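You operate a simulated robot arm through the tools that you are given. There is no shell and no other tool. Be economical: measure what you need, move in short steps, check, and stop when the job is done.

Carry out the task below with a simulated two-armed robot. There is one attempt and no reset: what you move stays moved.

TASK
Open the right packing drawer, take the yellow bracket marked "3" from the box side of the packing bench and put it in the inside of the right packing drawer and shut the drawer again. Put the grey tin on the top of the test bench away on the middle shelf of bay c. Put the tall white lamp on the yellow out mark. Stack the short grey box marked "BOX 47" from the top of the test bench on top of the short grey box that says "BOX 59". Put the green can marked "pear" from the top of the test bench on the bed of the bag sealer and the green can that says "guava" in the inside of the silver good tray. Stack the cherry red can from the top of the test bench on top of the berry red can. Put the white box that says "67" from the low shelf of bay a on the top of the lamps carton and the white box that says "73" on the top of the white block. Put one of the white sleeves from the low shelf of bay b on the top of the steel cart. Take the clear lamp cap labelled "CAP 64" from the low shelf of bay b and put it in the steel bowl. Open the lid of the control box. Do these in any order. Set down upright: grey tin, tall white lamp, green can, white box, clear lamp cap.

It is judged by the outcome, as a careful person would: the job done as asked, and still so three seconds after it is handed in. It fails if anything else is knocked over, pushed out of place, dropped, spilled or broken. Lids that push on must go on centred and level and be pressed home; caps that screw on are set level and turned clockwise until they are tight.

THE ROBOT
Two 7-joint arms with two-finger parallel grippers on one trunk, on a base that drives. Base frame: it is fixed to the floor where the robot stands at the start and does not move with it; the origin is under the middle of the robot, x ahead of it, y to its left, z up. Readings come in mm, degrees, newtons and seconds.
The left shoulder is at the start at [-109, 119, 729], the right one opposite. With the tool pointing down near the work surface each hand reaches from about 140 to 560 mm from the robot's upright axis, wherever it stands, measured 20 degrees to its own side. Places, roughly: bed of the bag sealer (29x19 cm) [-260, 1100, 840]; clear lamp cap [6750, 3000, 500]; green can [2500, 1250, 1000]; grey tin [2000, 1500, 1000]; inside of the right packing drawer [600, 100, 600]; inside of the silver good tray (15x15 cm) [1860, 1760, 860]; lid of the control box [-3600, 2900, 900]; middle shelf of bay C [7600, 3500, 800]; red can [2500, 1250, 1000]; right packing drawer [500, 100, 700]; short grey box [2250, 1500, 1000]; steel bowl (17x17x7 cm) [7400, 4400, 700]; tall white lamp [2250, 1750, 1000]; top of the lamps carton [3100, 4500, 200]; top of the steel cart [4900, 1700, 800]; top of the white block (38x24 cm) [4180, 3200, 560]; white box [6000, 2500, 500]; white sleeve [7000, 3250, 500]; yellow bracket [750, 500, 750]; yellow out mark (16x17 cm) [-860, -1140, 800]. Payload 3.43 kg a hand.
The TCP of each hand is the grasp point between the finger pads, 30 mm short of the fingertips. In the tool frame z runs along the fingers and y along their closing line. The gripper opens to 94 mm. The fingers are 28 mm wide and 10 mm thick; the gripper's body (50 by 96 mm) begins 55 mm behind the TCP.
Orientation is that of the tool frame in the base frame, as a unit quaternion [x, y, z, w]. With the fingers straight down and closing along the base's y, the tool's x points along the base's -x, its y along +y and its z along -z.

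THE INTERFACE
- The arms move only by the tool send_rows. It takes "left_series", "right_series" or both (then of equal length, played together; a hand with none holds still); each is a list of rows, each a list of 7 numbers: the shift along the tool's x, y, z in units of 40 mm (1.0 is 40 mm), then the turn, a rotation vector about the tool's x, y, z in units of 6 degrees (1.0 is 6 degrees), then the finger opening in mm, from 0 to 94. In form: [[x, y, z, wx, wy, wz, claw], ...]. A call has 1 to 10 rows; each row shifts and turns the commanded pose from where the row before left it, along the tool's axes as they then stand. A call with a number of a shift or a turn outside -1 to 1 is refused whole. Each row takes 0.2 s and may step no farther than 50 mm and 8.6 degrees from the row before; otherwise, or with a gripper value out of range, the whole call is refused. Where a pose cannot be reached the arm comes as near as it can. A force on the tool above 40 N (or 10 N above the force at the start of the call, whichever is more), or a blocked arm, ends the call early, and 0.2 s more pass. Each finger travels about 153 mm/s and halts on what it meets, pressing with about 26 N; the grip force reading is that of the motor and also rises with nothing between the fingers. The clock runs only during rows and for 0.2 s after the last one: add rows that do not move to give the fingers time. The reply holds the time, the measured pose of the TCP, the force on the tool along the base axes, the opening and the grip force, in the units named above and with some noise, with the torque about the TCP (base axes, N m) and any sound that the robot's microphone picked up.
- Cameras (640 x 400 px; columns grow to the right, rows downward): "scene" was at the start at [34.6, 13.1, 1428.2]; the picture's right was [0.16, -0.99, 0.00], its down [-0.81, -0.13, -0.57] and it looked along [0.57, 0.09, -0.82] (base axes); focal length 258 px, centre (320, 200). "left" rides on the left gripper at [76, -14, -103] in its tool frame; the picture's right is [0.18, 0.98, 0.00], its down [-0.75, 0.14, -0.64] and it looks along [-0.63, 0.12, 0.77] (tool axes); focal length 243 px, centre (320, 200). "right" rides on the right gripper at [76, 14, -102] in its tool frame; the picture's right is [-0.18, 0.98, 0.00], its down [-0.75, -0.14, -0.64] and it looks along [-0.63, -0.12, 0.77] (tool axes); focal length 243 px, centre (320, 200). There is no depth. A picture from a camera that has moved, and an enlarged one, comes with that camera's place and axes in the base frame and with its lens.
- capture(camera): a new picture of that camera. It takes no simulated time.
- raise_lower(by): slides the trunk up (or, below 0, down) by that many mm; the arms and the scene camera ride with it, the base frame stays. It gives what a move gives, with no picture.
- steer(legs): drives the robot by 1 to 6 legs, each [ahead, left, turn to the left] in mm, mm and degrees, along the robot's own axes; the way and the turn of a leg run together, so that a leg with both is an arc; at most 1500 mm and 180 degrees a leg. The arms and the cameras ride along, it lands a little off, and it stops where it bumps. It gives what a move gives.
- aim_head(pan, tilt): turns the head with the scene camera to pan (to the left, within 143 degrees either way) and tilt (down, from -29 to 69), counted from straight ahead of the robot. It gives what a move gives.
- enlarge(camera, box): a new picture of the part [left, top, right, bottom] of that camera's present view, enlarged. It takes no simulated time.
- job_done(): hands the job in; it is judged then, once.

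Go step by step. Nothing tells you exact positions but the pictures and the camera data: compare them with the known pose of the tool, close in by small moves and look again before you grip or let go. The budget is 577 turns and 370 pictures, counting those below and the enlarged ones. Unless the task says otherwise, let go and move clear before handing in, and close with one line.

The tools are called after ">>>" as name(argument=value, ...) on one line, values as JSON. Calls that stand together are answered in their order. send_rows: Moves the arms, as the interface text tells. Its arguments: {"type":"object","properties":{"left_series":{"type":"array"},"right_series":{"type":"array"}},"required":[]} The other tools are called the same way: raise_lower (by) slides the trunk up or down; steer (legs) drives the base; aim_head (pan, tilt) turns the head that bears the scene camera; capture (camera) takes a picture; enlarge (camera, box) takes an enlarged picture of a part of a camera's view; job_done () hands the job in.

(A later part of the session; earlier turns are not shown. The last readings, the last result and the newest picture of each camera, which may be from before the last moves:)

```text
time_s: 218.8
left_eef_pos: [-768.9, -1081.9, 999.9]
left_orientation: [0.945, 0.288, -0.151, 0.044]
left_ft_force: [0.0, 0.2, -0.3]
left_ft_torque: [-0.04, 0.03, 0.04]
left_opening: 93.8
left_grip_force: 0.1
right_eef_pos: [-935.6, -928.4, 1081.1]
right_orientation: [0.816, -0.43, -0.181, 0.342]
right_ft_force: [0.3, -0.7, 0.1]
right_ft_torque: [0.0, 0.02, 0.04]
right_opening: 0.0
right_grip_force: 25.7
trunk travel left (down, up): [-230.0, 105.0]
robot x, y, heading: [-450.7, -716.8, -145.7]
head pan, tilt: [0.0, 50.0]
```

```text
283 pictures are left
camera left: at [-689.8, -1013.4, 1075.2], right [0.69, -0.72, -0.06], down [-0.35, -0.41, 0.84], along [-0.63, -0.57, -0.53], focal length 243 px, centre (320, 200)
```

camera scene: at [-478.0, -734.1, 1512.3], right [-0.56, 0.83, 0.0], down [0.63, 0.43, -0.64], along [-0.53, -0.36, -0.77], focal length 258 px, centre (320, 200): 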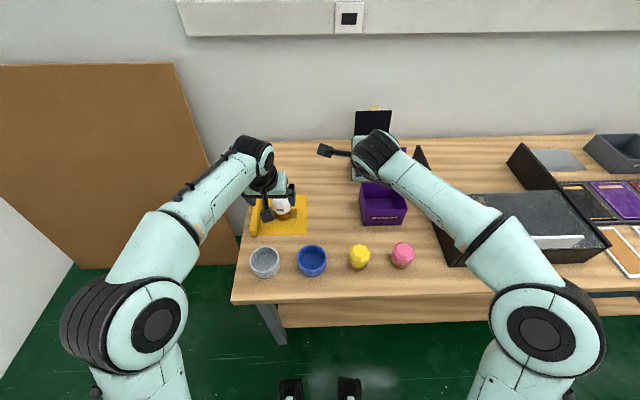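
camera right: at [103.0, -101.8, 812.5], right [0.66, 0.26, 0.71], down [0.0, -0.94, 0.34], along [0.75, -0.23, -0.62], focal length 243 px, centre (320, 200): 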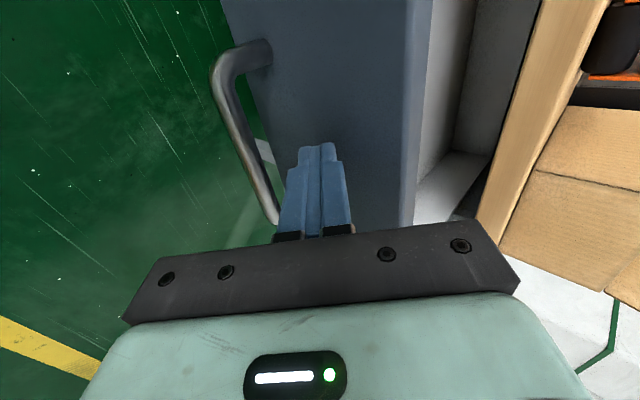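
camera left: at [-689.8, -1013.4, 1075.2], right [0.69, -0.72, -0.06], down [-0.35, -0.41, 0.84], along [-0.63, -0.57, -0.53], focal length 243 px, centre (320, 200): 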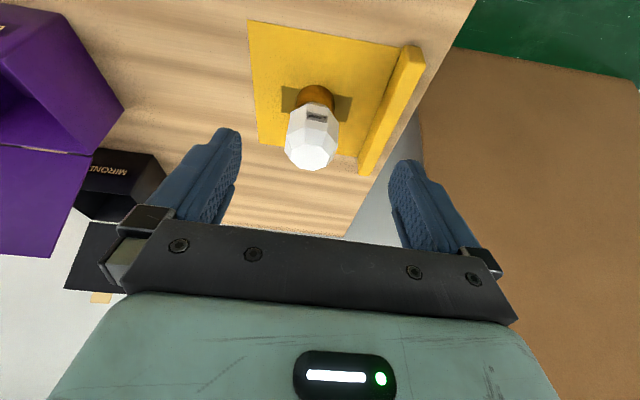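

Lamp stands upright on OUT. Straighten both hands, then head for the control box along the wall.

>>> send_rows(left_series=[[0.3, 0, -0.5, 0, 1, 0, 94], [0.3, 0, -0.5, 0, 1, 0, 94], [0.3, 0, 0, 0, 1, 0, 94], [0.5, 0, 0, 0, 0, 0, 94], [0.5, 0, 0, 0, 0, 0, 94], [0, 0, 0, 0, 0, 0, 94], [0, 0, 0, 0, 0, 0, 94], [0, 0, 0, 0, 0, 0, 94], [0, 0, 0, 0, 0, 0, 94], [0, 0, 0, 0, 0, 0, 94]], right_series=[[0, 0, 0, 1, 0, 0, 0], [0, 0, 0, 1, 0, 0, 0], [0, 0, 0, 1, 0, 0, 0], [0, 0, 0, 1, 0, 0, 0], [0, 0, 0, 1, 0, 0, 0], [0, 0, 0, 1, 0, 0, 0], [0, 0, 0, 1, 0, 0, 0], [0, 0, 0, 0.6, 0, 0, 0], [0, 0, 0, 0, 0, -1, 0], [0, 0, 0, 0, 0, -1, 0]])

>>> send_rows(right_series=[[0, 0, 0, 0, 0, -1, 0], [0, 0, 0, 0, 0, -1, 0], [0, 0, 0, 0, 0, -1, 0], [0, 0, 0, 0, 0, -1, 0], [0, 0, 0, 0, 0, -1, 0], [0, 0, 0, 0, 0, -1, 0], [0, 0, 0, 0, 0, -1, 0], [0, 0, 0, 0, 0, -1, 0], [0, 0, 0, 0, 0, -1, 0], [0, 0, 0, 0, 0, -1, 0]])

>>> send_rows(right_series=[[0, 0, 0, 0, 0, -1, 0], [0, 0, 0, 0, 0, -1, 0], [0, 0, 0, 0, 0, -1, 0], [0, 0, 0, 0, 0, 0, 0]])

>>> steer(legs=[[-430, 0, 1], [0, -1500, 0], [-270, -500, 0], [0, -1500, 0], [0, -500, 0]])

>>> aim_head(pan=-30, tilt=25)

>>> capture(camera="scene")

```text
time_s: 221.1
left_eef_pos: [-699.3, -1034.6, 1031.6]
left_orientation: [0.957, 0.291, 0.0, -0.001]
left_ft_force: [-0.2, -0.4, 0.7]
left_ft_torque: [0.0, 0.01, 0.0]
left_opening: 93.9
left_grip_force: 0.0
right_eef_pos: [-890.9, -895.7, 1053.0]
right_orientation: [0.928, -0.373, 0.0, -0.001]
right_ft_force: [0.1, 0.0, 0.8]
right_ft_torque: [0.03, 0.01, -0.01]
right_opening: 0.0
right_grip_force: 25.9
right hand out of reach, approached as far as the arm can: row 5, 6, 7, 8
trunk travel left (down, up): [-230.0, 105.0]
robot x, y, heading: [-451.2, -718.8, -146.1]
head pan, tilt: [0.0, 50.0]
```

```text
time_s: 223.2
left_eef_pos: [-700.0, -1036.4, 1032.5]
left_orientation: [0.957, 0.291, -0.001, -0.001]
left_ft_force: [-0.3, 0.6, -0.5]
left_ft_torque: [-0.04, -0.02, 0.0]
left_opening: 94.2
left_grip_force: 0.1
right_eef_pos: [-890.2, -894.7, 1055.8]
right_orientation: [0.99, 0.143, 0.001, 0.0]
right_ft_force: [-0.2, 1.5, 0.4]
right_ft_torque: [0.02, 0.02, 0.03]
right_opening: 0.0
right_grip_force: 26.7
trunk travel left (down, up): [-230.0, 105.0]
robot x, y, heading: [-452.2, -719.2, -146.0]
head pan, tilt: [0.0, 50.0]
```

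```text
time_s: 224.2
left_eef_pos: [-698.3, -1035.8, 1032.4]
left_orientation: [0.957, 0.291, 0.0, -0.001]
left_ft_force: [0.5, -0.2, -0.1]
left_ft_torque: [-0.01, 0.02, 0.01]
left_opening: 94.0
left_grip_force: 0.0
right_eef_pos: [-890.7, -894.2, 1054.2]
right_orientation: [0.955, 0.295, 0.001, 0.001]
right_ft_force: [0.3, -0.4, 0.3]
right_ft_torque: [-0.05, 0.03, 0.01]
right_opening: 0.0
right_grip_force: 26.3
trunk travel left (down, up): [-230.0, 105.0]
robot x, y, heading: [-451.3, -714.6, -145.8]
head pan, tilt: [0.0, 50.0]
```

```text
time_s: 261.7
left_eef_pos: [-2434.2, 2625.6, 1030.0]
left_orientation: [0.954, 0.3, 0.0, -0.001]
left_ft_force: [0.2, 0.8, 0.8]
left_ft_torque: [0.01, -0.04, 0.0]
left_opening: 94.0
left_grip_force: 0.1
right_eef_pos: [-2627.6, 2763.5, 1054.6]
right_orientation: [0.953, 0.303, 0.002, 0.0]
right_ft_force: [-0.6, -0.3, -0.2]
right_ft_torque: [-0.02, -0.01, -0.02]
right_opening: 0.0
right_grip_force: 25.8
trunk travel left (down, up): [-230.0, 105.0]
robot x, y, heading: [-2190.6, 2949.2, -145.1]
head pan, tilt: [0.0, 50.0]
```

```text
time_s: 262.6
left_eef_pos: [-2434.2, 2626.2, 1031.6]
left_orientation: [0.954, 0.3, -0.001, -0.001]
left_ft_force: [1.2, 0.2, -0.5]
left_ft_torque: [-0.02, 0.03, -0.01]
left_opening: 93.9
left_grip_force: 0.0
right_eef_pos: [-2628.2, 2764.6, 1054.4]
right_orientation: [0.953, 0.302, 0.001, 0.0]
right_ft_force: [-0.2, 0.4, 0.7]
right_ft_torque: [0.03, -0.04, -0.03]
right_opening: 0.0
right_grip_force: 25.8
trunk travel left (down, up): [-230.0, 105.0]
robot x, y, heading: [-2190.3, 2949.3, -145.1]
head pan, tilt: [-30.0, 25.0]
```

```text
282 pictures are left
camera scene: at [-2247.7, 2967.0, 1549.7], right [-0.09, 1.0, 0.0], down [0.42, 0.04, -0.91], along [-0.9, -0.08, -0.42], focal length 258 px, centre (320, 200)
```

scene: 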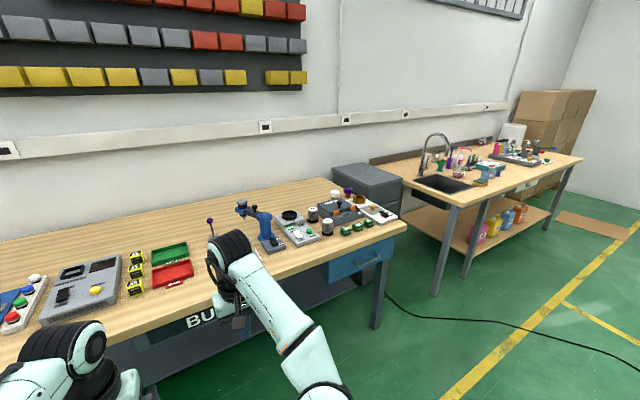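

>>> enlarge(camera="scene", box=[220, 160, 420, 285])

>>> enlarge(camera="scene", box=[0, 210, 230, 350])

```text
3.20 times, centred on (320, 222) of scene
camera zoom: at [-2247.7, 2967.0, 1549.7], right [-0.09, 1.0, 0.0], down [0.42, 0.04, -0.91], along [-0.9, -0.08, -0.42], focal length 827 px, centre (320, 128)
```

zoom: 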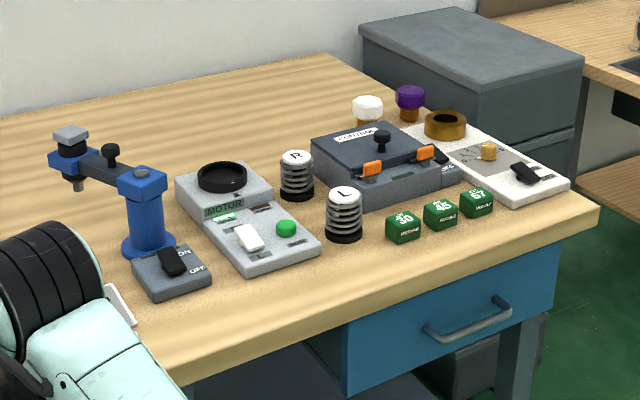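

```text
2.78 times, centred on (115, 280) of scene
camera zoom: at [-2247.7, 2967.0, 1549.7], right [-0.09, 1.0, 0.0], down [0.42, 0.04, -0.91], along [-0.9, -0.08, -0.42], focal length 719 px, centre (890, -23)
```

zoom: 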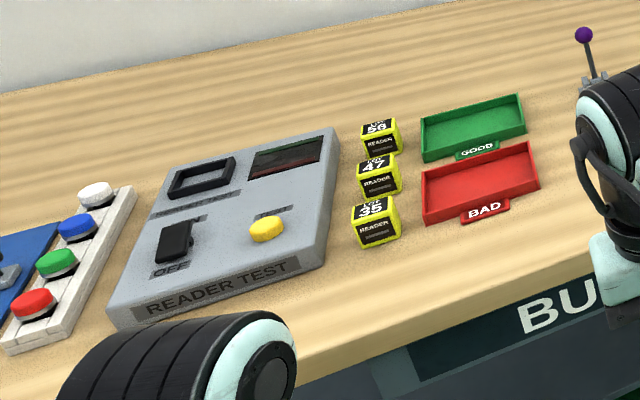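

The control box ("CONTROL", dark lid with a knob and two orange latches) is at about [-3580, 2960]. Raise a bit and drive nearer.

>>> raise_lower(by=60)

>>> steer(legs=[[0, -708, 0], [420, 0, 0]])

>>> aim_head(pan=-5, tilt=48)

>>> capture(camera="scene")

```text
time_s: 263.6
left_eef_pos: [-2433.5, 2625.2, 1090.9]
left_orientation: [0.954, 0.3, -0.001, -0.001]
left_ft_force: [-0.3, -0.8, 0.0]
left_ft_torque: [-0.01, 0.04, 0.03]
left_opening: 93.9
left_grip_force: 0.0
right_eef_pos: [-2627.9, 2765.3, 1113.3]
right_orientation: [0.953, 0.303, 0.0, -0.001]
right_ft_force: [-0.6, 0.3, -1.0]
right_ft_torque: [-0.02, 0.01, -0.01]
right_opening: 0.1
right_grip_force: 26.4
trunk travel left (down, up): [-290.0, 45.0]
robot x, y, heading: [-2190.9, 2948.8, -145.3]
head pan, tilt: [-30.0, 25.0]
```

```text
time_s: 272.5
left_eef_pos: [-3189.3, 2965.6, 1090.6]
left_orientation: [0.954, 0.301, 0.0, -0.001]
left_ft_force: [0.0, -0.2, 0.4]
left_ft_torque: [0.04, -0.01, 0.02]
left_opening: 94.3
left_grip_force: 0.2
right_eef_pos: [-3382.1, 3102.5, 1114.8]
right_orientation: [0.953, 0.304, 0.001, 0.0]
right_ft_force: [0.1, 0.5, 0.8]
right_ft_torque: [0.0, -0.01, 0.0]
right_opening: 0.0
right_grip_force: 25.6
trunk travel left (down, up): [-290.0, 45.0]
robot x, y, heading: [-2946.2, 3286.7, -144.6]
head pan, tilt: [-30.0, 25.0]
```

```text
time_s: 273.4
left_eef_pos: [-3188.6, 2965.6, 1092.7]
left_orientation: [0.954, 0.301, -0.001, -0.001]
left_ft_force: [0.4, -0.7, 0.0]
left_ft_torque: [0.0, 0.01, 0.02]
left_opening: 94.2
left_grip_force: 0.1
right_eef_pos: [-3382.2, 3103.2, 1114.1]
right_orientation: [0.953, 0.304, 0.001, -0.001]
right_ft_force: [-0.9, 0.1, -0.3]
right_ft_torque: [0.0, 0.03, -0.02]
right_opening: 0.0
right_grip_force: 26.2
trunk travel left (down, up): [-290.0, 45.0]
robot x, y, heading: [-2944.6, 3285.8, -144.7]
head pan, tilt: [-5.0, 48.0]
```

```text
279 pictures are left
camera scene: at [-2978.3, 3276.3, 1578.4], right [-0.5, 0.87, 0.0], down [0.64, 0.37, -0.67], along [-0.58, -0.34, -0.74], focal length 258 px, centre (320, 200)
```

scene: 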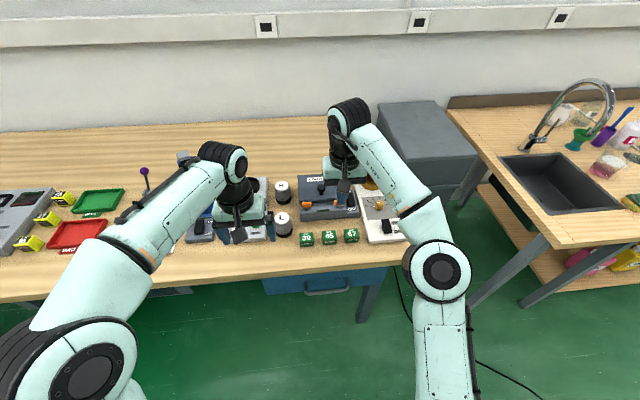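

>>> enlarge(camera="scene", box=[250, 150, 430, 262])

>>> capture(camera="right")

```text
3.56 times, centred on (340, 206) of scene
camera zoom: at [-2978.3, 3276.3, 1578.4], right [-0.5, 0.87, 0.0], down [0.64, 0.37, -0.67], along [-0.58, -0.34, -0.74], focal length 918 px, centre (249, 179)
```

zoom: 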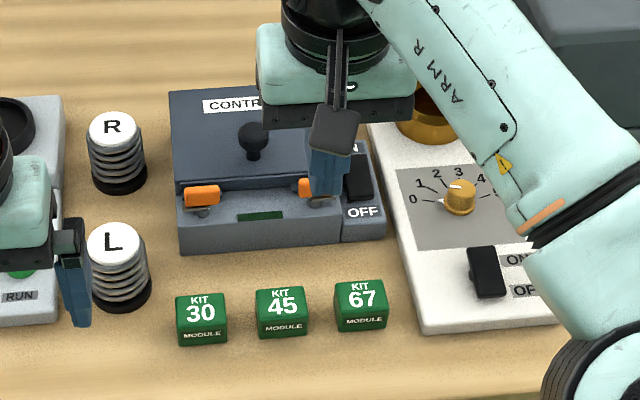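

```text
277 pictures are left
camera right: at [-3310.9, 3135.5, 1217.2], right [0.42, -0.91, 0.0], down [-0.7, -0.32, 0.64], along [-0.58, -0.27, -0.77], focal length 243 px, centre (320, 200)
```

right: 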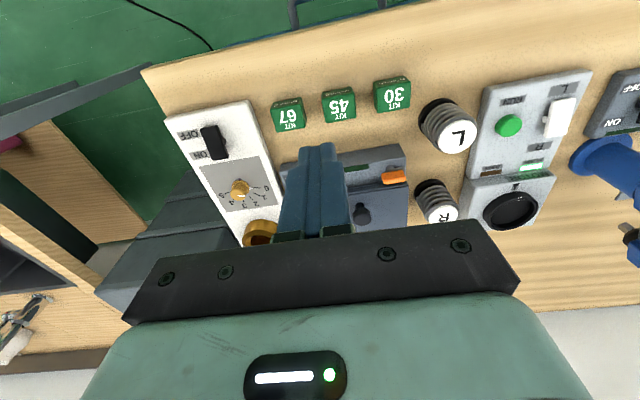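

Move the right hand aside to see the latches clearly.

>>> send_rows(right_series=[[0.5, -0.8, 0, 0, 0, 0, 50], [0.5, -0.8, 0, 0, 0, 0, 50], [0.5, -0.8, 0, 0, 0, 0, 50], [0.5, -0.8, 0, 0, 0, 0, 50], [0.5, -0.8, 0, 0, 0, 0, 50]])

>>> enlarge(camera="scene", box=[290, 165, 370, 225])

>>> capture(camera="right")

```text
time_s: 274.6
left_eef_pos: [-3187.8, 2965.8, 1092.1]
left_orientation: [0.953, 0.302, 0.0, -0.001]
left_ft_force: [-0.6, 0.1, 0.3]
left_ft_torque: [-0.01, 0.0, 0.0]
left_opening: 94.1
left_grip_force: 0.0
right_eef_pos: [-3392.1, 3292.7, 1114.9]
right_orientation: [0.952, 0.305, 0.001, 0.001]
right_ft_force: [-0.5, -0.8, 0.0]
right_ft_torque: [-0.03, 0.02, 0.01]
right_opening: 49.8
right_grip_force: 0.0
trunk travel left (down, up): [-290.0, 45.0]
robot x, y, heading: [-2946.5, 3289.6, -145.0]
head pan, tilt: [-5.0, 48.0]
```

```text
6.67 times, centred on (330, 195) of scene
camera zoom: at [-2977.9, 3277.1, 1578.3], right [-0.5, 0.86, 0.0], down [0.64, 0.37, -0.67], along [-0.58, -0.34, -0.74], focal length 1722 px, centre (253, 233)
```

zoom: 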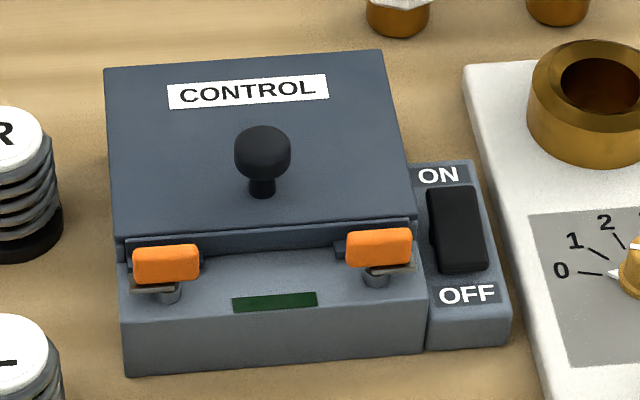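

```text
275 pictures are left
camera right: at [-3321.0, 3325.3, 1217.4], right [0.42, -0.91, 0.0], down [-0.7, -0.32, 0.64], along [-0.58, -0.27, -0.77], focal length 243 px, centre (320, 200)
```

right: 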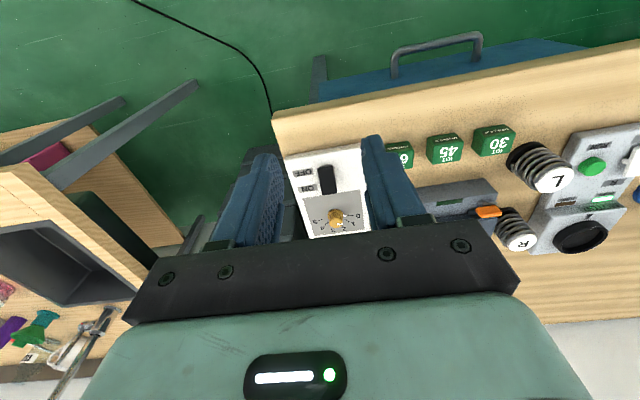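

The lid has a knob and two orange front latches. Drive 180 mm closer and bring the right hand above the knob for a closer look.

>>> steer(legs=[[180, 0, 0]])

>>> send_rows(right_series=[[0, 0.9, 0.2, 0, 0, 0, 50], [0, 0.9, 0.2, 0, 0, 0, 50], [0, 0.9, 0.2, 0, 0, 0, 50], [0, 0.9, 0.2, 0, 0, 0, 50], [0.3, 0.3, 0.5, 0, 0, 0, 50]])

>>> capture(camera="right")

>>> capture(camera="scene")

```text
time_s: 276.1
left_eef_pos: [-3334.9, 2862.8, 1091.3]
left_orientation: [0.954, 0.3, 0.0, -0.001]
left_ft_force: [-0.9, 0.3, -0.2]
left_ft_torque: [-0.01, 0.0, 0.02]
left_opening: 94.1
left_grip_force: 0.0
right_eef_pos: [-3538.8, 3188.8, 1114.8]
right_orientation: [0.953, 0.304, 0.001, 0.0]
right_ft_force: [1.1, -0.5, 0.2]
right_ft_torque: [0.02, 0.0, 0.0]
right_opening: 50.1
right_grip_force: 0.1
trunk travel left (down, up): [-290.0, 45.0]
robot x, y, heading: [-3088.2, 3183.6, -145.1]
head pan, tilt: [-5.0, 48.0]
```

```text
time_s: 277.3
left_eef_pos: [-3333.9, 2862.9, 1092.7]
left_orientation: [0.954, 0.301, 0.0, -0.001]
left_ft_force: [0.1, 0.2, -0.1]
left_ft_torque: [-0.01, 0.02, -0.02]
left_opening: 93.8
left_grip_force: 0.1
right_eef_pos: [-3437.5, 3070.0, 1060.7]
right_orientation: [0.953, 0.304, 0.0, 0.0]
right_ft_force: [-0.3, -0.4, 0.0]
right_ft_torque: [0.02, -0.01, 0.0]
right_opening: 49.9
right_grip_force: 0.0
trunk travel left (down, up): [-290.0, 45.0]
robot x, y, heading: [-3090.9, 3184.3, -145.1]
head pan, tilt: [-5.0, 48.0]
```

```text
274 pictures are left
camera right: at [-3366.7, 3102.7, 1164.5], right [0.42, -0.91, 0.0], down [-0.7, -0.32, 0.64], along [-0.58, -0.27, -0.77], focal length 243 px, centre (320, 200)
```

right: 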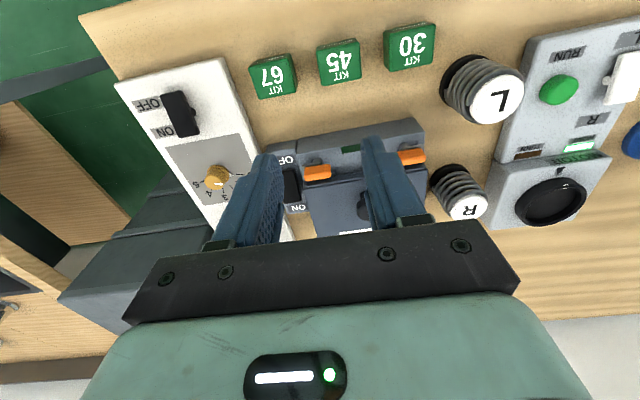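

```text
273 pictures are left
camera scene: at [-3123.8, 3174.4, 1578.3], right [-0.5, 0.87, 0.0], down [0.64, 0.37, -0.67], along [-0.58, -0.34, -0.74], focal length 258 px, centre (320, 200)
```

scene: 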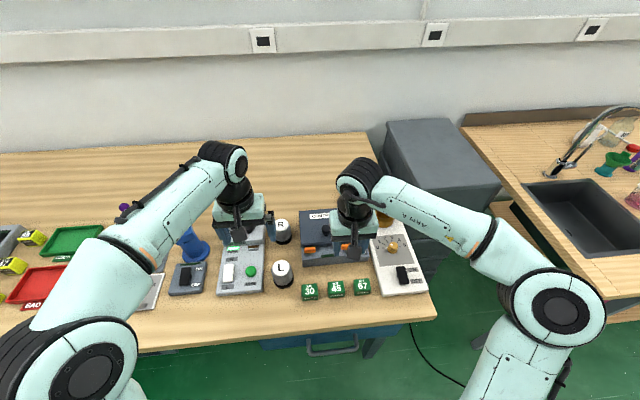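

>>> send_rows(right_series=[[-0.8, 0.2, 0, 0, 0, 0, 50], [-0.9, 0.2, 0.1, 0, 0, 0, 50], [-0.9, 0.2, 0.2, 0, 0, 0, 50], [-0.6, 0.25, 0.6, 0, 0, 0, 50], [-0.4, 0, 0.6, 0, 0, 0, 50]])

>>> capture(camera="right")

>>> enlarge(camera="scene", box=[280, 180, 400, 275])

```text
time_s: 278.5
left_eef_pos: [-3333.8, 2863.7, 1092.0]
left_orientation: [0.954, 0.301, 0.0, -0.001]
left_ft_force: [0.5, -0.8, -0.4]
left_ft_torque: [0.0, 0.0, -0.02]
left_opening: 94.0
left_grip_force: 0.0
right_eef_pos: [-3537.5, 2959.0, 1001.4]
right_orientation: [0.952, 0.305, 0.001, -0.001]
right_ft_force: [0.5, -0.4, 0.0]
right_ft_torque: [0.04, -0.02, -0.04]
right_opening: 49.9
right_grip_force: 0.0
trunk travel left (down, up): [-290.0, 45.0]
robot x, y, heading: [-3091.1, 3184.6, -145.1]
head pan, tilt: [-5.0, 48.0]
```

```text
272 pictures are left
camera right: at [-3466.2, 2990.8, 1104.1], right [0.42, -0.91, 0.0], down [-0.7, -0.32, 0.64], along [-0.58, -0.27, -0.77], focal length 243 px, centre (320, 200)
```

right: 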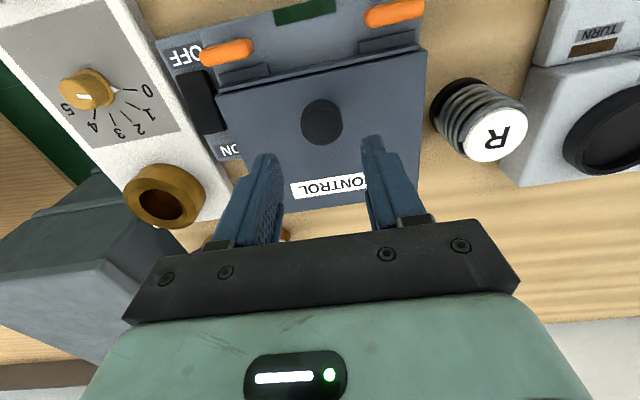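

```text
4.21 times, centred on (340, 228) of scene
camera zoom: at [-3124.5, 3173.6, 1578.3], right [-0.5, 0.87, 0.0], down [0.64, 0.37, -0.67], along [-0.58, -0.33, -0.74], focal length 1088 px, centre (236, 84)
```

zoom: 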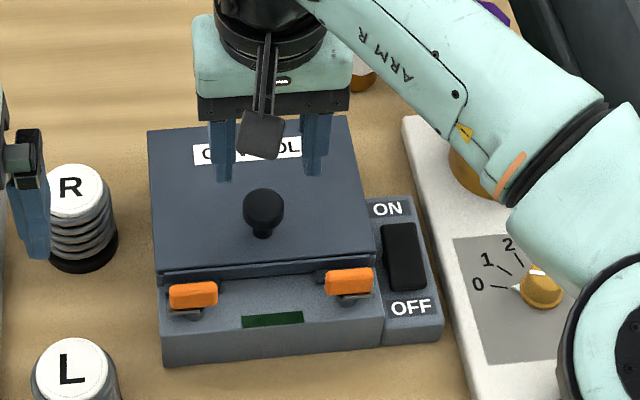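

Knob is near [-3528, 2964, 940]. Back 8 mm and descend around it.

>>> send_rows(right_series=[[0.2, 0, 0.4, 0, 0, 0, 50], [0, 0, 0.4, 0, 0, 0, 50], [0, 0, 0.3, 0, 0, 0, 50], [0, 0, 0, 0, 0, 0, 50]])

>>> capture(camera="right")

>>> enlarge(camera="scene", box=[280, 180, 400, 275])

```text
time_s: 279.5
left_eef_pos: [-3334.3, 2863.7, 1091.8]
left_orientation: [0.954, 0.3, -0.001, -0.001]
left_ft_force: [-0.5, 0.5, 0.7]
left_ft_torque: [-0.01, 0.03, 0.03]
left_opening: 94.4
left_grip_force: 0.0
right_eef_pos: [-3529.4, 2963.2, 958.4]
right_orientation: [0.953, 0.303, 0.0, 0.0]
right_ft_force: [1.1, -0.5, -0.8]
right_ft_torque: [0.03, 0.03, 0.01]
right_opening: 50.0
right_grip_force: 0.1
trunk travel left (down, up): [-290.0, 45.0]
robot x, y, heading: [-3091.5, 3186.2, -144.9]
head pan, tilt: [-5.0, 48.0]
```

```text
270 pictures are left
camera right: at [-3458.6, 2995.9, 1060.5], right [0.42, -0.91, 0.0], down [-0.7, -0.32, 0.64], along [-0.58, -0.27, -0.77], focal length 243 px, centre (320, 200)
```

right: 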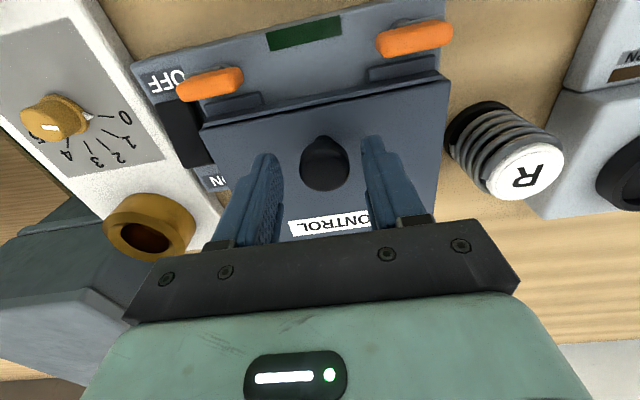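

```text
4.21 times, centred on (340, 228) of scene
camera zoom: at [-3124.0, 3173.8, 1578.4], right [-0.5, 0.87, 0.0], down [0.64, 0.37, -0.67], along [-0.58, -0.34, -0.74], focal length 1088 px, centre (236, 84)
```

zoom: 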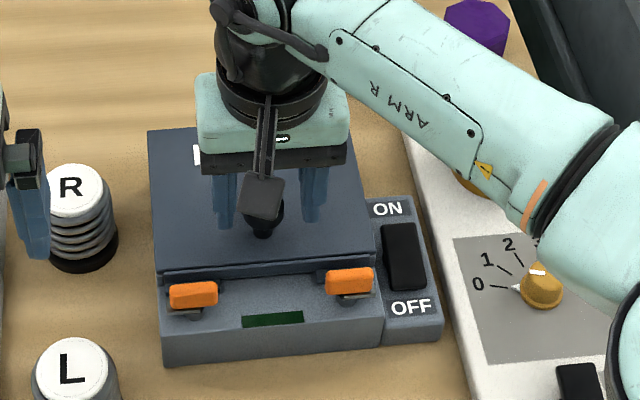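

>>> send_rows(right_series=[[0, 0.05, 0.25, 0, 0, 0, 50], [0, 0, 0.2, 0, 0, 0, 50], [0, 0, 0, 0, 0, 0, 50]])

>>> send_rows(right_series=[[0, 0, 0, 0, 0, 0, 20], [0, 0, 0, 0, 0, 0, 0], [0, 0, 0, 0, 0, 0, 0], [0, 0, -0.1, 0, 0, 0, 0], [0, 0, -0.15, 0, 0, 0, 0], [0, 0, 0, 0, 0, 0, 0]])

>>> capture(camera="right")

>>> enlarge(camera="scene", box=[280, 180, 400, 275])

```text
time_s: 280.3
left_eef_pos: [-3334.1, 2862.5, 1091.6]
left_orientation: [0.954, 0.3, -0.001, -0.001]
left_ft_force: [0.4, -0.3, -0.3]
left_ft_torque: [0.01, -0.03, 0.03]
left_opening: 94.0
left_grip_force: 0.0
right_eef_pos: [-3529.0, 2960.7, 939.4]
right_orientation: [0.953, 0.303, 0.001, 0.0]
right_ft_force: [-0.2, -0.4, 0.1]
right_ft_torque: [0.02, 0.02, -0.04]
right_opening: 50.0
right_grip_force: 0.0
trunk travel left (down, up): [-290.0, 45.0]
robot x, y, heading: [-3088.5, 3187.1, -145.1]
head pan, tilt: [-5.0, 48.0]
```

```text
time_s: 281.7
left_eef_pos: [-3335.5, 2861.2, 1091.1]
left_orientation: [0.954, 0.301, 0.0, -0.001]
left_ft_force: [0.9, -0.2, 0.4]
left_ft_torque: [-0.02, -0.03, -0.01]
left_opening: 93.9
left_grip_force: 0.0
right_eef_pos: [-3530.3, 2959.7, 949.7]
right_orientation: [0.953, 0.303, 0.002, -0.001]
right_ft_force: [-6.1, -9.8, -16.6]
right_ft_torque: [0.59, -0.98, 0.0]
right_opening: 29.0
right_grip_force: 45.0
trunk travel left (down, up): [-290.0, 45.0]
robot x, y, heading: [-3088.6, 3185.9, -144.7]
head pan, tilt: [-5.0, 48.0]
```

```text
268 pictures are left
camera right: at [-3459.0, 2992.6, 1051.8], right [0.42, -0.91, 0.0], down [-0.7, -0.32, 0.64], along [-0.58, -0.27, -0.77], focal length 243 px, centre (320, 200)
```

right: 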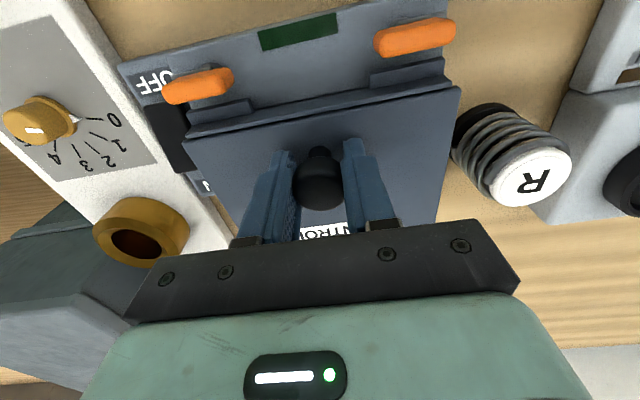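

```text
4.21 times, centred on (340, 228) of scene
camera zoom: at [-3126.4, 3171.5, 1578.2], right [-0.5, 0.87, 0.0], down [0.64, 0.37, -0.67], along [-0.58, -0.33, -0.74], focal length 1088 px, centre (236, 84)
```

zoom: 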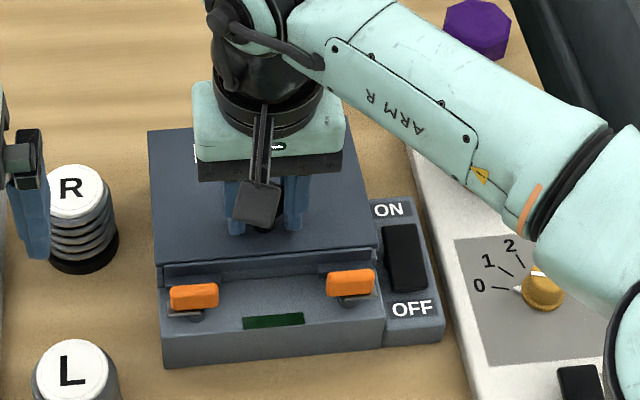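

Knob gripped; the lid seems to begin to move. Lift a little more and compare.

>>> send_rows(right_series=[[0, 0, -0.2, 0, 0, 0, 0], [0, 0, -0.2, 0, 0, 0, 0], [-0.02, 0, -0.2, 0, 0, 0, 0], [-0.05, 0, -0.2, 0, 0, 0, 0], [0, 0, 0, 0, 0, 0, 0]])

>>> enlarge(camera="scene", box=[280, 180, 400, 275])

```text
time_s: 282.5
left_eef_pos: [-3335.9, 2861.0, 1091.7]
left_orientation: [0.953, 0.302, 0.0, -0.001]
left_ft_force: [1.0, 0.0, 0.4]
left_ft_torque: [-0.01, 0.01, 0.01]
left_opening: 94.0
left_grip_force: 0.0
right_eef_pos: [-3532.4, 2958.8, 967.4]
right_orientation: [0.953, 0.304, -0.002, 0.002]
right_ft_force: [-15.5, -17.2, -15.4]
right_ft_torque: [0.09, 0.08, 0.14]
right_opening: 29.4
right_grip_force: 44.6
trunk travel left (down, up): [-290.0, 45.0]
robot x, y, heading: [-3090.5, 3189.1, -145.1]
head pan, tilt: [-5.0, 48.0]
stopped in row 3 (right hand): the force on the tool passed its limit at 47 N (the readings are from after the stop); the commanded pose is now the measured one
```

```text
4.21 times, centred on (340, 228) of scene
camera zoom: at [-3126.6, 3170.9, 1578.3], right [-0.5, 0.87, 0.0], down [0.64, 0.37, -0.67], along [-0.58, -0.33, -0.74], focal length 1088 px, centre (236, 84)
```

zoom: 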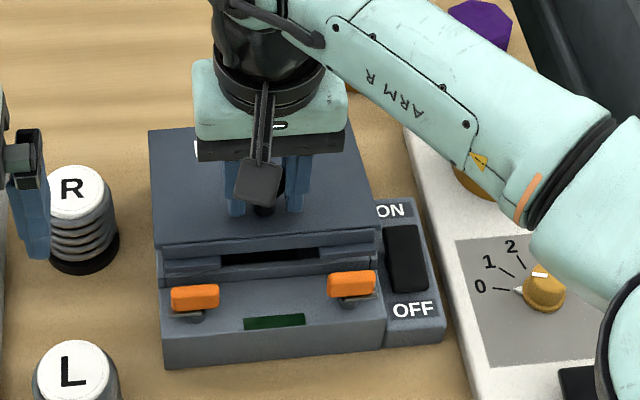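

The lid opens freely. Follow the hinge arc (up and away) to about 45°.

>>> send_rows(right_series=[[-0.25, 0, -0.1, 0, 0, 0, 0], [-0.3, 0, -0.22, 0, 0, 0, 0], [-0.3, 0, -0.22, 0, 0, 0, 0], [-0.3, 0, -0.2, 0, 0, 0, 0], [0, 0, 0, 0, 0, 0, 0]])

>>> enlarge(camera="scene", box=[280, 180, 400, 275])

```text
time_s: 283.7
left_eef_pos: [-3332.0, 2863.9, 1093.7]
left_orientation: [0.954, 0.301, -0.002, 0.0]
left_ft_force: [0.7, 0.8, 0.1]
left_ft_torque: [-0.02, 0.03, -0.02]
left_opening: 93.9
left_grip_force: 0.1
right_eef_pos: [-3561.9, 2936.5, 1001.5]
right_orientation: [0.952, 0.306, -0.001, 0.001]
right_ft_force: [18.2, 11.4, 14.8]
right_ft_torque: [0.63, -0.78, 0.06]
right_opening: 29.2
right_grip_force: 44.5
trunk travel left (down, up): [-290.0, 45.0]
robot x, y, heading: [-3089.5, 3185.9, -145.0]
head pan, tilt: [-5.0, 48.0]
```

```text
4.21 times, centred on (340, 228) of scene
camera zoom: at [-3120.2, 3176.0, 1578.6], right [-0.5, 0.87, 0.0], down [0.64, 0.37, -0.67], along [-0.58, -0.34, -0.74], focal length 1088 px, centre (236, 84)
```

zoom: 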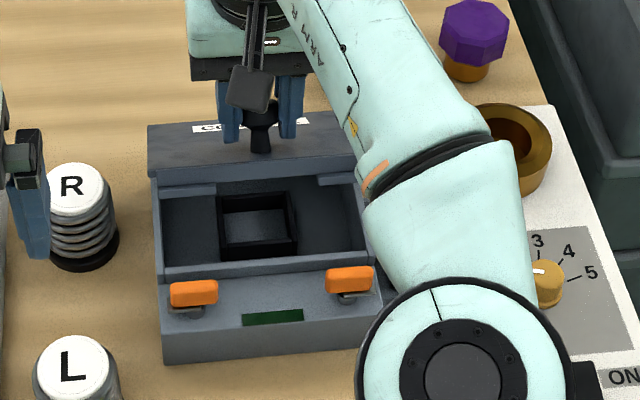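

Nicely open ~45°. Continue along the arc.

>>> send_rows(right_series=[[-0.3, 0, -0.08, 0, 0, 0, 0], [-0.35, 0, -0.1, 0, 0, 0, 0], [-0.35, 0, -0.06, 0, 0, 0, 0], [-0.35, 0, -0.02, 0, 0, 0, 0], [-0.35, 0, 0.02, 0, 0, 0, 0], [0, 0, 0, 0, 0, 0, 0]])

>>> enlarge(camera="scene", box=[280, 160, 400, 255])

```text
time_s: 285.1
left_eef_pos: [-3330.4, 2864.1, 1093.7]
left_orientation: [0.954, 0.301, -0.002, 0.0]
left_ft_force: [-0.4, -0.9, -0.7]
left_ft_torque: [0.03, 0.02, -0.02]
left_opening: 94.1
left_grip_force: 0.0
right_eef_pos: [-3562.4, 2937.6, 1001.6]
right_orientation: [0.953, 0.303, -0.003, 0.0]
right_ft_force: [23.1, 9.2, 30.1]
right_ft_torque: [-0.01, -0.24, -0.08]
right_opening: 29.2
right_grip_force: 45.4
right hand out of reach, approached as far as the arm can: row 1, 2, 3, 4, 5
trunk travel left (down, up): [-290.0, 45.0]
robot x, y, heading: [-3093.0, 3184.6, -144.8]
head pan, tilt: [-5.0, 48.0]
```

```text
4.21 times, centred on (340, 208) of scene
camera zoom: at [-3117.9, 3176.4, 1578.6], right [-0.5, 0.87, 0.0], down [0.64, 0.37, -0.67], along [-0.58, -0.34, -0.74], focal length 1088 px, centre (236, 168)
```

zoom: 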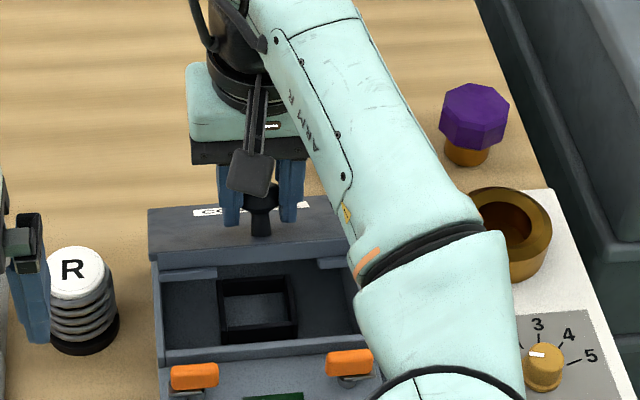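

The right hand is at its reach limit holding the lid at ~43°. I'll bring the left hand, tilted forward and closed, under the lid's front edge to push it the rest of the way.

>>> send_rows(left_series=[[0, 0, 0, 0, -1, 0, 40], [0, 0, 0, 0, -1, 0, 0], [0, 0, 0, 0, -1, 0, 0], [0, 0, 0, 0, -1, 0, 0], [0, 0, 0, 0, -1, 0, 0], [0, 0, 0, 0, -1, 0, 0], [0, 0, 0, 0, -1, 0, 0], [0, 0, 0, 0, -0.5, 0, 0]])

>>> send_rows(left_series=[[0.19, -0.6, 0.3, 0, 0, 0, 0], [0.19, -0.6, 0.6, 0, 0, 0, 0], [0.19, -0.6, 0.6, 0, 0, 0, 0], [0.19, -0.6, 0.6, 0, 0, 0, 0], [0.19, -0.6, 0.6, 0, 0, 0, 0], [0, 0, 0, 0, 0, 0, 0]])

>>> capture(camera="scene")

>>> capture(camera="left")

```text
time_s: 286.9
left_eef_pos: [-3330.1, 2864.6, 1093.0]
left_orientation: [0.88, 0.278, -0.367, 0.115]
left_ft_force: [-0.2, 0.0, 0.2]
left_ft_torque: [-0.05, 0.03, -0.01]
left_opening: 0.0
left_grip_force: 26.1
right_eef_pos: [-3561.2, 2936.5, 1001.4]
right_orientation: [0.953, 0.303, -0.003, 0.001]
right_ft_force: [23.3, 9.5, 29.3]
right_ft_torque: [0.03, -0.21, 0.01]
right_opening: 28.9
right_grip_force: 45.4
trunk travel left (down, up): [-290.0, 45.0]
robot x, y, heading: [-3091.7, 3187.3, -145.0]
head pan, tilt: [-5.0, 48.0]
```

```text
time_s: 288.3
left_eef_pos: [-3439.2, 2933.8, 991.2]
left_orientation: [0.88, 0.278, -0.368, 0.115]
left_ft_force: [0.4, -0.2, -1.6]
left_ft_torque: [-0.04, -0.01, -0.02]
left_opening: 0.0
left_grip_force: 26.2
right_eef_pos: [-3561.0, 2936.6, 1001.8]
right_orientation: [0.953, 0.303, -0.002, 0.001]
right_ft_force: [23.7, 8.1, 28.7]
right_ft_torque: [0.12, -0.23, 0.01]
right_opening: 29.0
right_grip_force: 45.1
trunk travel left (down, up): [-290.0, 45.0]
robot x, y, heading: [-3089.5, 3187.7, -144.9]
head pan, tilt: [-5.0, 48.0]
```

```text
263 pictures are left
camera scene: at [-3118.0, 3176.2, 1578.5], right [-0.5, 0.87, 0.0], down [0.64, 0.37, -0.67], along [-0.58, -0.34, -0.74], focal length 258 px, centre (320, 200)
```

scene: 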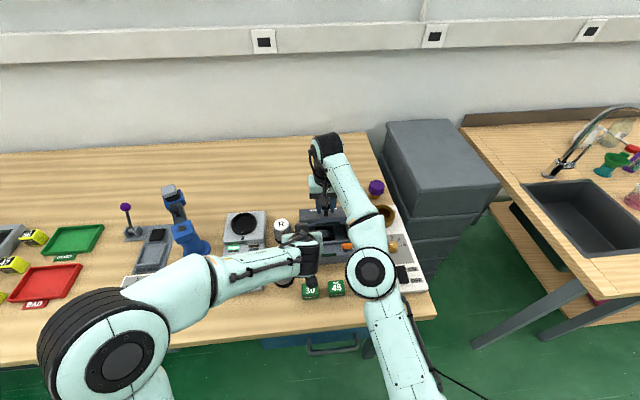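

```text
262 pictures are left
camera left: at [-3344.2, 3017.3, 1008.6], right [0.67, -0.73, -0.13], down [0.02, -0.16, 0.99], along [-0.74, -0.66, -0.09], focal length 243 px, centre (320, 200)
```

left: 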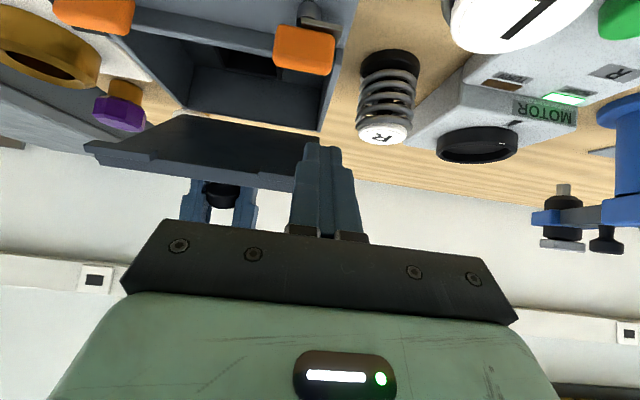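

Shift the left hand 40 mm to the right so its tip is under the lid, and move forward toward the underside.

>>> send_rows(left_series=[[0, -0.5, 0, 0, 0, 0, 0], [0, -0.5, 0, 0, 0, 0, 0], [-0.3, 0, 0.3, 0, 0, 0, 0], [-0.3, 0, 0.3, 0, 0, 0, 0], [-0.2, 0, 0.2, 0, 0, 0, 0], [0, 0, 0, 0, 0, 0, 0]])

>>> capture(camera="left")

>>> enlarge(camera="scene", box=[260, 160, 380, 255])

```text
time_s: 289.1
left_eef_pos: [-3470.4, 2962.1, 991.3]
left_orientation: [0.881, 0.279, -0.364, 0.115]
left_ft_force: [21.9, 4.7, 13.9]
left_ft_torque: [-0.26, 0.04, 0.22]
left_opening: 0.0
left_grip_force: 26.1
right_eef_pos: [-3562.5, 2937.4, 1000.9]
right_orientation: [0.953, 0.304, -0.003, 0.001]
right_ft_force: [6.4, 4.8, 7.1]
right_ft_torque: [0.22, 0.17, -0.09]
right_opening: 29.0
right_grip_force: 44.9
trunk travel left (down, up): [-290.0, 45.0]
robot x, y, heading: [-3097.3, 3187.6, -144.9]
head pan, tilt: [-5.0, 48.0]
stopped in row 4 (left hand): the force on the tool passed its limit at 57 N (the readings are from after the stop); the commanded pose is now the measured one
```

```text
261 pictures are left
camera left: at [-3374.6, 3045.5, 1010.6], right [0.67, -0.73, -0.13], down [0.02, -0.16, 0.99], along [-0.74, -0.67, -0.1], focal length 243 px, centre (320, 200)
```

left: 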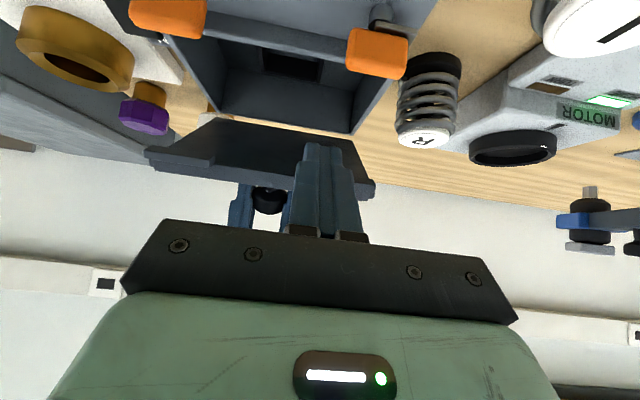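

```text
4.21 times, centred on (320, 208) of scene
camera zoom: at [-3118.0, 3176.2, 1578.4], right [-0.5, 0.87, 0.0], down [0.64, 0.37, -0.67], along [-0.58, -0.34, -0.74], focal length 1088 px, centre (320, 168)
```

zoom: 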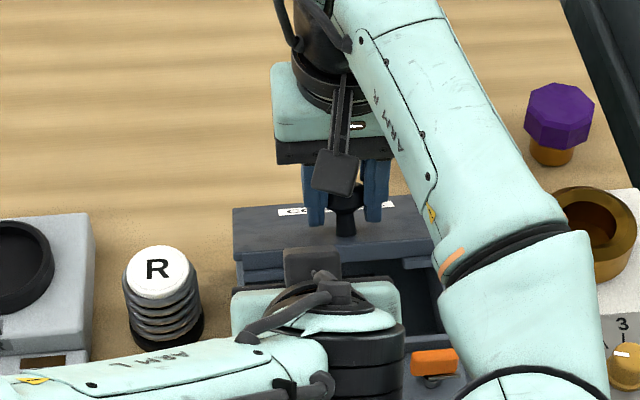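

Left fingertip is touching the lid's underside. Release the knob with the right hand and move it up out of the way.

>>> send_rows(right_series=[[0, 0, 0, 0, 0, 0, 40], [0, 0, 0, 0, 0, 0, 60], [0, 0, -0.5, 0, 0, 0, 60], [0, 0, -0.9, 0, 0, 0, 60], [0.4, -0.5, -0.5, 0, 0, 0, 60], [0.6, -0.8, 0, 0, 0, 0, 60], [0.6, -0.8, 0, 0, 0, 0, 60], [0.6, -0.8, 0, 0, 0, 0, 60]])

>>> capture(camera="left")

>>> enlarge(camera="scene", box=[260, 160, 380, 255])

```text
time_s: 289.7
left_eef_pos: [-3469.8, 2961.2, 991.0]
left_orientation: [0.881, 0.279, -0.364, 0.114]
left_ft_force: [22.4, 6.1, 12.1]
left_ft_torque: [-0.31, -0.09, 0.19]
left_opening: 0.0
left_grip_force: 25.9
right_eef_pos: [-3563.4, 2936.1, 1000.0]
right_orientation: [0.953, 0.303, -0.002, 0.001]
right_ft_force: [0.6, -0.4, 0.0]
right_ft_torque: [-0.03, 0.0, 0.01]
right_opening: 60.4
right_grip_force: 0.1
trunk travel left (down, up): [-290.0, 45.0]
robot x, y, heading: [-3093.8, 3186.9, -144.9]
head pan, tilt: [-5.0, 48.0]
stopped in row 2 (left hand): the force on the tool passed its limit at 40 N (the readings are from after the stop); the commanded pose is now the measured one
```

```text
259 pictures are left
camera left: at [-3374.6, 3045.6, 1010.6], right [0.67, -0.73, -0.13], down [0.01, -0.16, 0.99], along [-0.74, -0.67, -0.1], focal length 243 px, centre (320, 200)
```

left: 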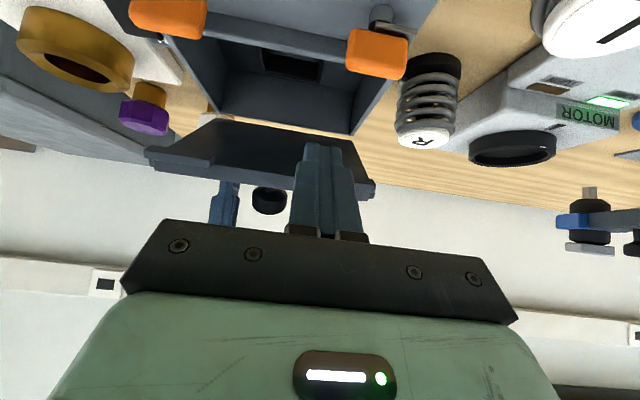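

```text
4.21 times, centred on (320, 208) of scene
camera zoom: at [-3119.0, 3175.2, 1578.5], right [-0.5, 0.86, 0.0], down [0.64, 0.37, -0.67], along [-0.58, -0.34, -0.74], focal length 1088 px, centre (320, 168)
```

zoom: 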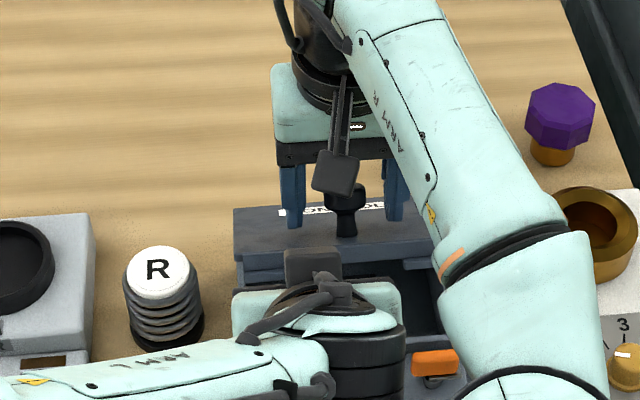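

>>> send_rows(right_series=[[0, 0, -0.5, 0, 0, 0, 60], [0, 0, -0.9, 0, 0, 0, 60], [0.4, -0.5, -0.5, 0, 0, 0, 60], [0.6, -0.8, 0, 0, 0, 0, 60], [0.6, -0.8, 0, 0, 0, 0, 60], [0.6, -0.8, 0, 0, 0, 0, 60]])

>>> send_rows(left_series=[[-0.15, 0, -0.05, 0, 0, 0, 0], [-0.2, 0, 0.0, 0, 0, 0, 0], [-0.25, 0, 0.05, 0, 0, 0, 0], [-0.25, 0, 0.1, 0, 0, 0, 0], [0, 0, 0, 0, 0, 0, 0]])

>>> capture(camera="left")

>>> enlarge(camera="scene", box=[260, 160, 380, 255])

```text
time_s: 291.1
left_eef_pos: [-3469.7, 2961.6, 991.4]
left_orientation: [0.881, 0.281, -0.364, 0.116]
left_ft_force: [33.1, 10.3, 17.1]
left_ft_torque: [-0.21, 0.08, 0.46]
left_opening: 0.0
left_grip_force: 25.9
right_eef_pos: [-3543.2, 3094.4, 1068.8]
right_orientation: [0.953, 0.302, -0.003, 0.001]
right_ft_force: [0.4, -0.5, 0.6]
right_ft_torque: [-0.03, -0.01, 0.02]
right_opening: 60.1
right_grip_force: 0.1
right hand out of reach, approached as far as the arm can: row 1, 2
trunk travel left (down, up): [-290.0, 45.0]
robot x, y, heading: [-3093.7, 3182.4, -145.2]
head pan, tilt: [-5.0, 48.0]
```

```text
time_s: 291.9
left_eef_pos: [-3482.4, 2952.8, 1013.5]
left_orientation: [0.879, 0.279, -0.368, 0.116]
left_ft_force: [27.8, 4.9, 22.0]
left_ft_torque: [-0.5, 0.04, 0.27]
left_opening: 0.0
left_grip_force: 26.0
right_eef_pos: [-3543.7, 3092.9, 1069.2]
right_orientation: [0.952, 0.305, -0.002, 0.001]
right_ft_force: [0.5, -0.1, 0.0]
right_ft_torque: [-0.03, -0.02, 0.0]
right_opening: 60.0
right_grip_force: 0.1
trunk travel left (down, up): [-290.0, 45.0]
robot x, y, heading: [-3095.3, 3186.9, -144.8]
head pan, tilt: [-5.0, 48.0]
stopped in row 4 (left hand): the force on the tool passed its limit at 52 N (the readings are from after the stop); the commanded pose is now the measured one
```

```text
257 pictures are left
camera left: at [-3387.8, 3036.1, 1031.5], right [0.67, -0.73, -0.13], down [0.02, -0.16, 0.99], along [-0.74, -0.67, -0.09], focal length 243 px, centre (320, 200)
```

left: 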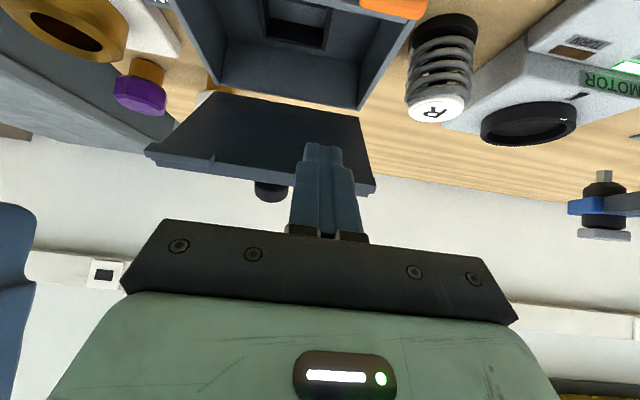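

```text
4.21 times, centred on (320, 208) of scene
camera zoom: at [-3118.3, 3175.3, 1578.6], right [-0.5, 0.86, 0.0], down [0.64, 0.37, -0.67], along [-0.58, -0.34, -0.74], focal length 1088 px, centre (320, 168)
```

zoom: 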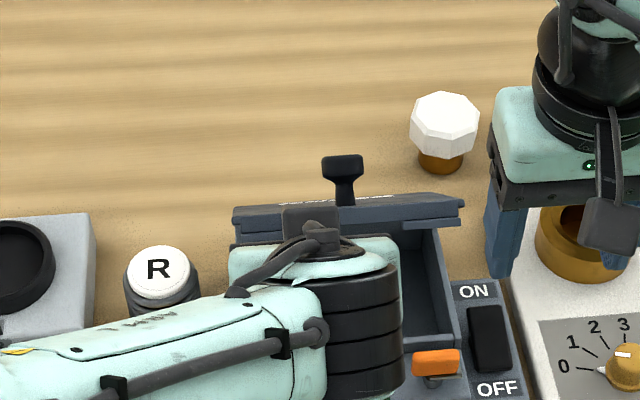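

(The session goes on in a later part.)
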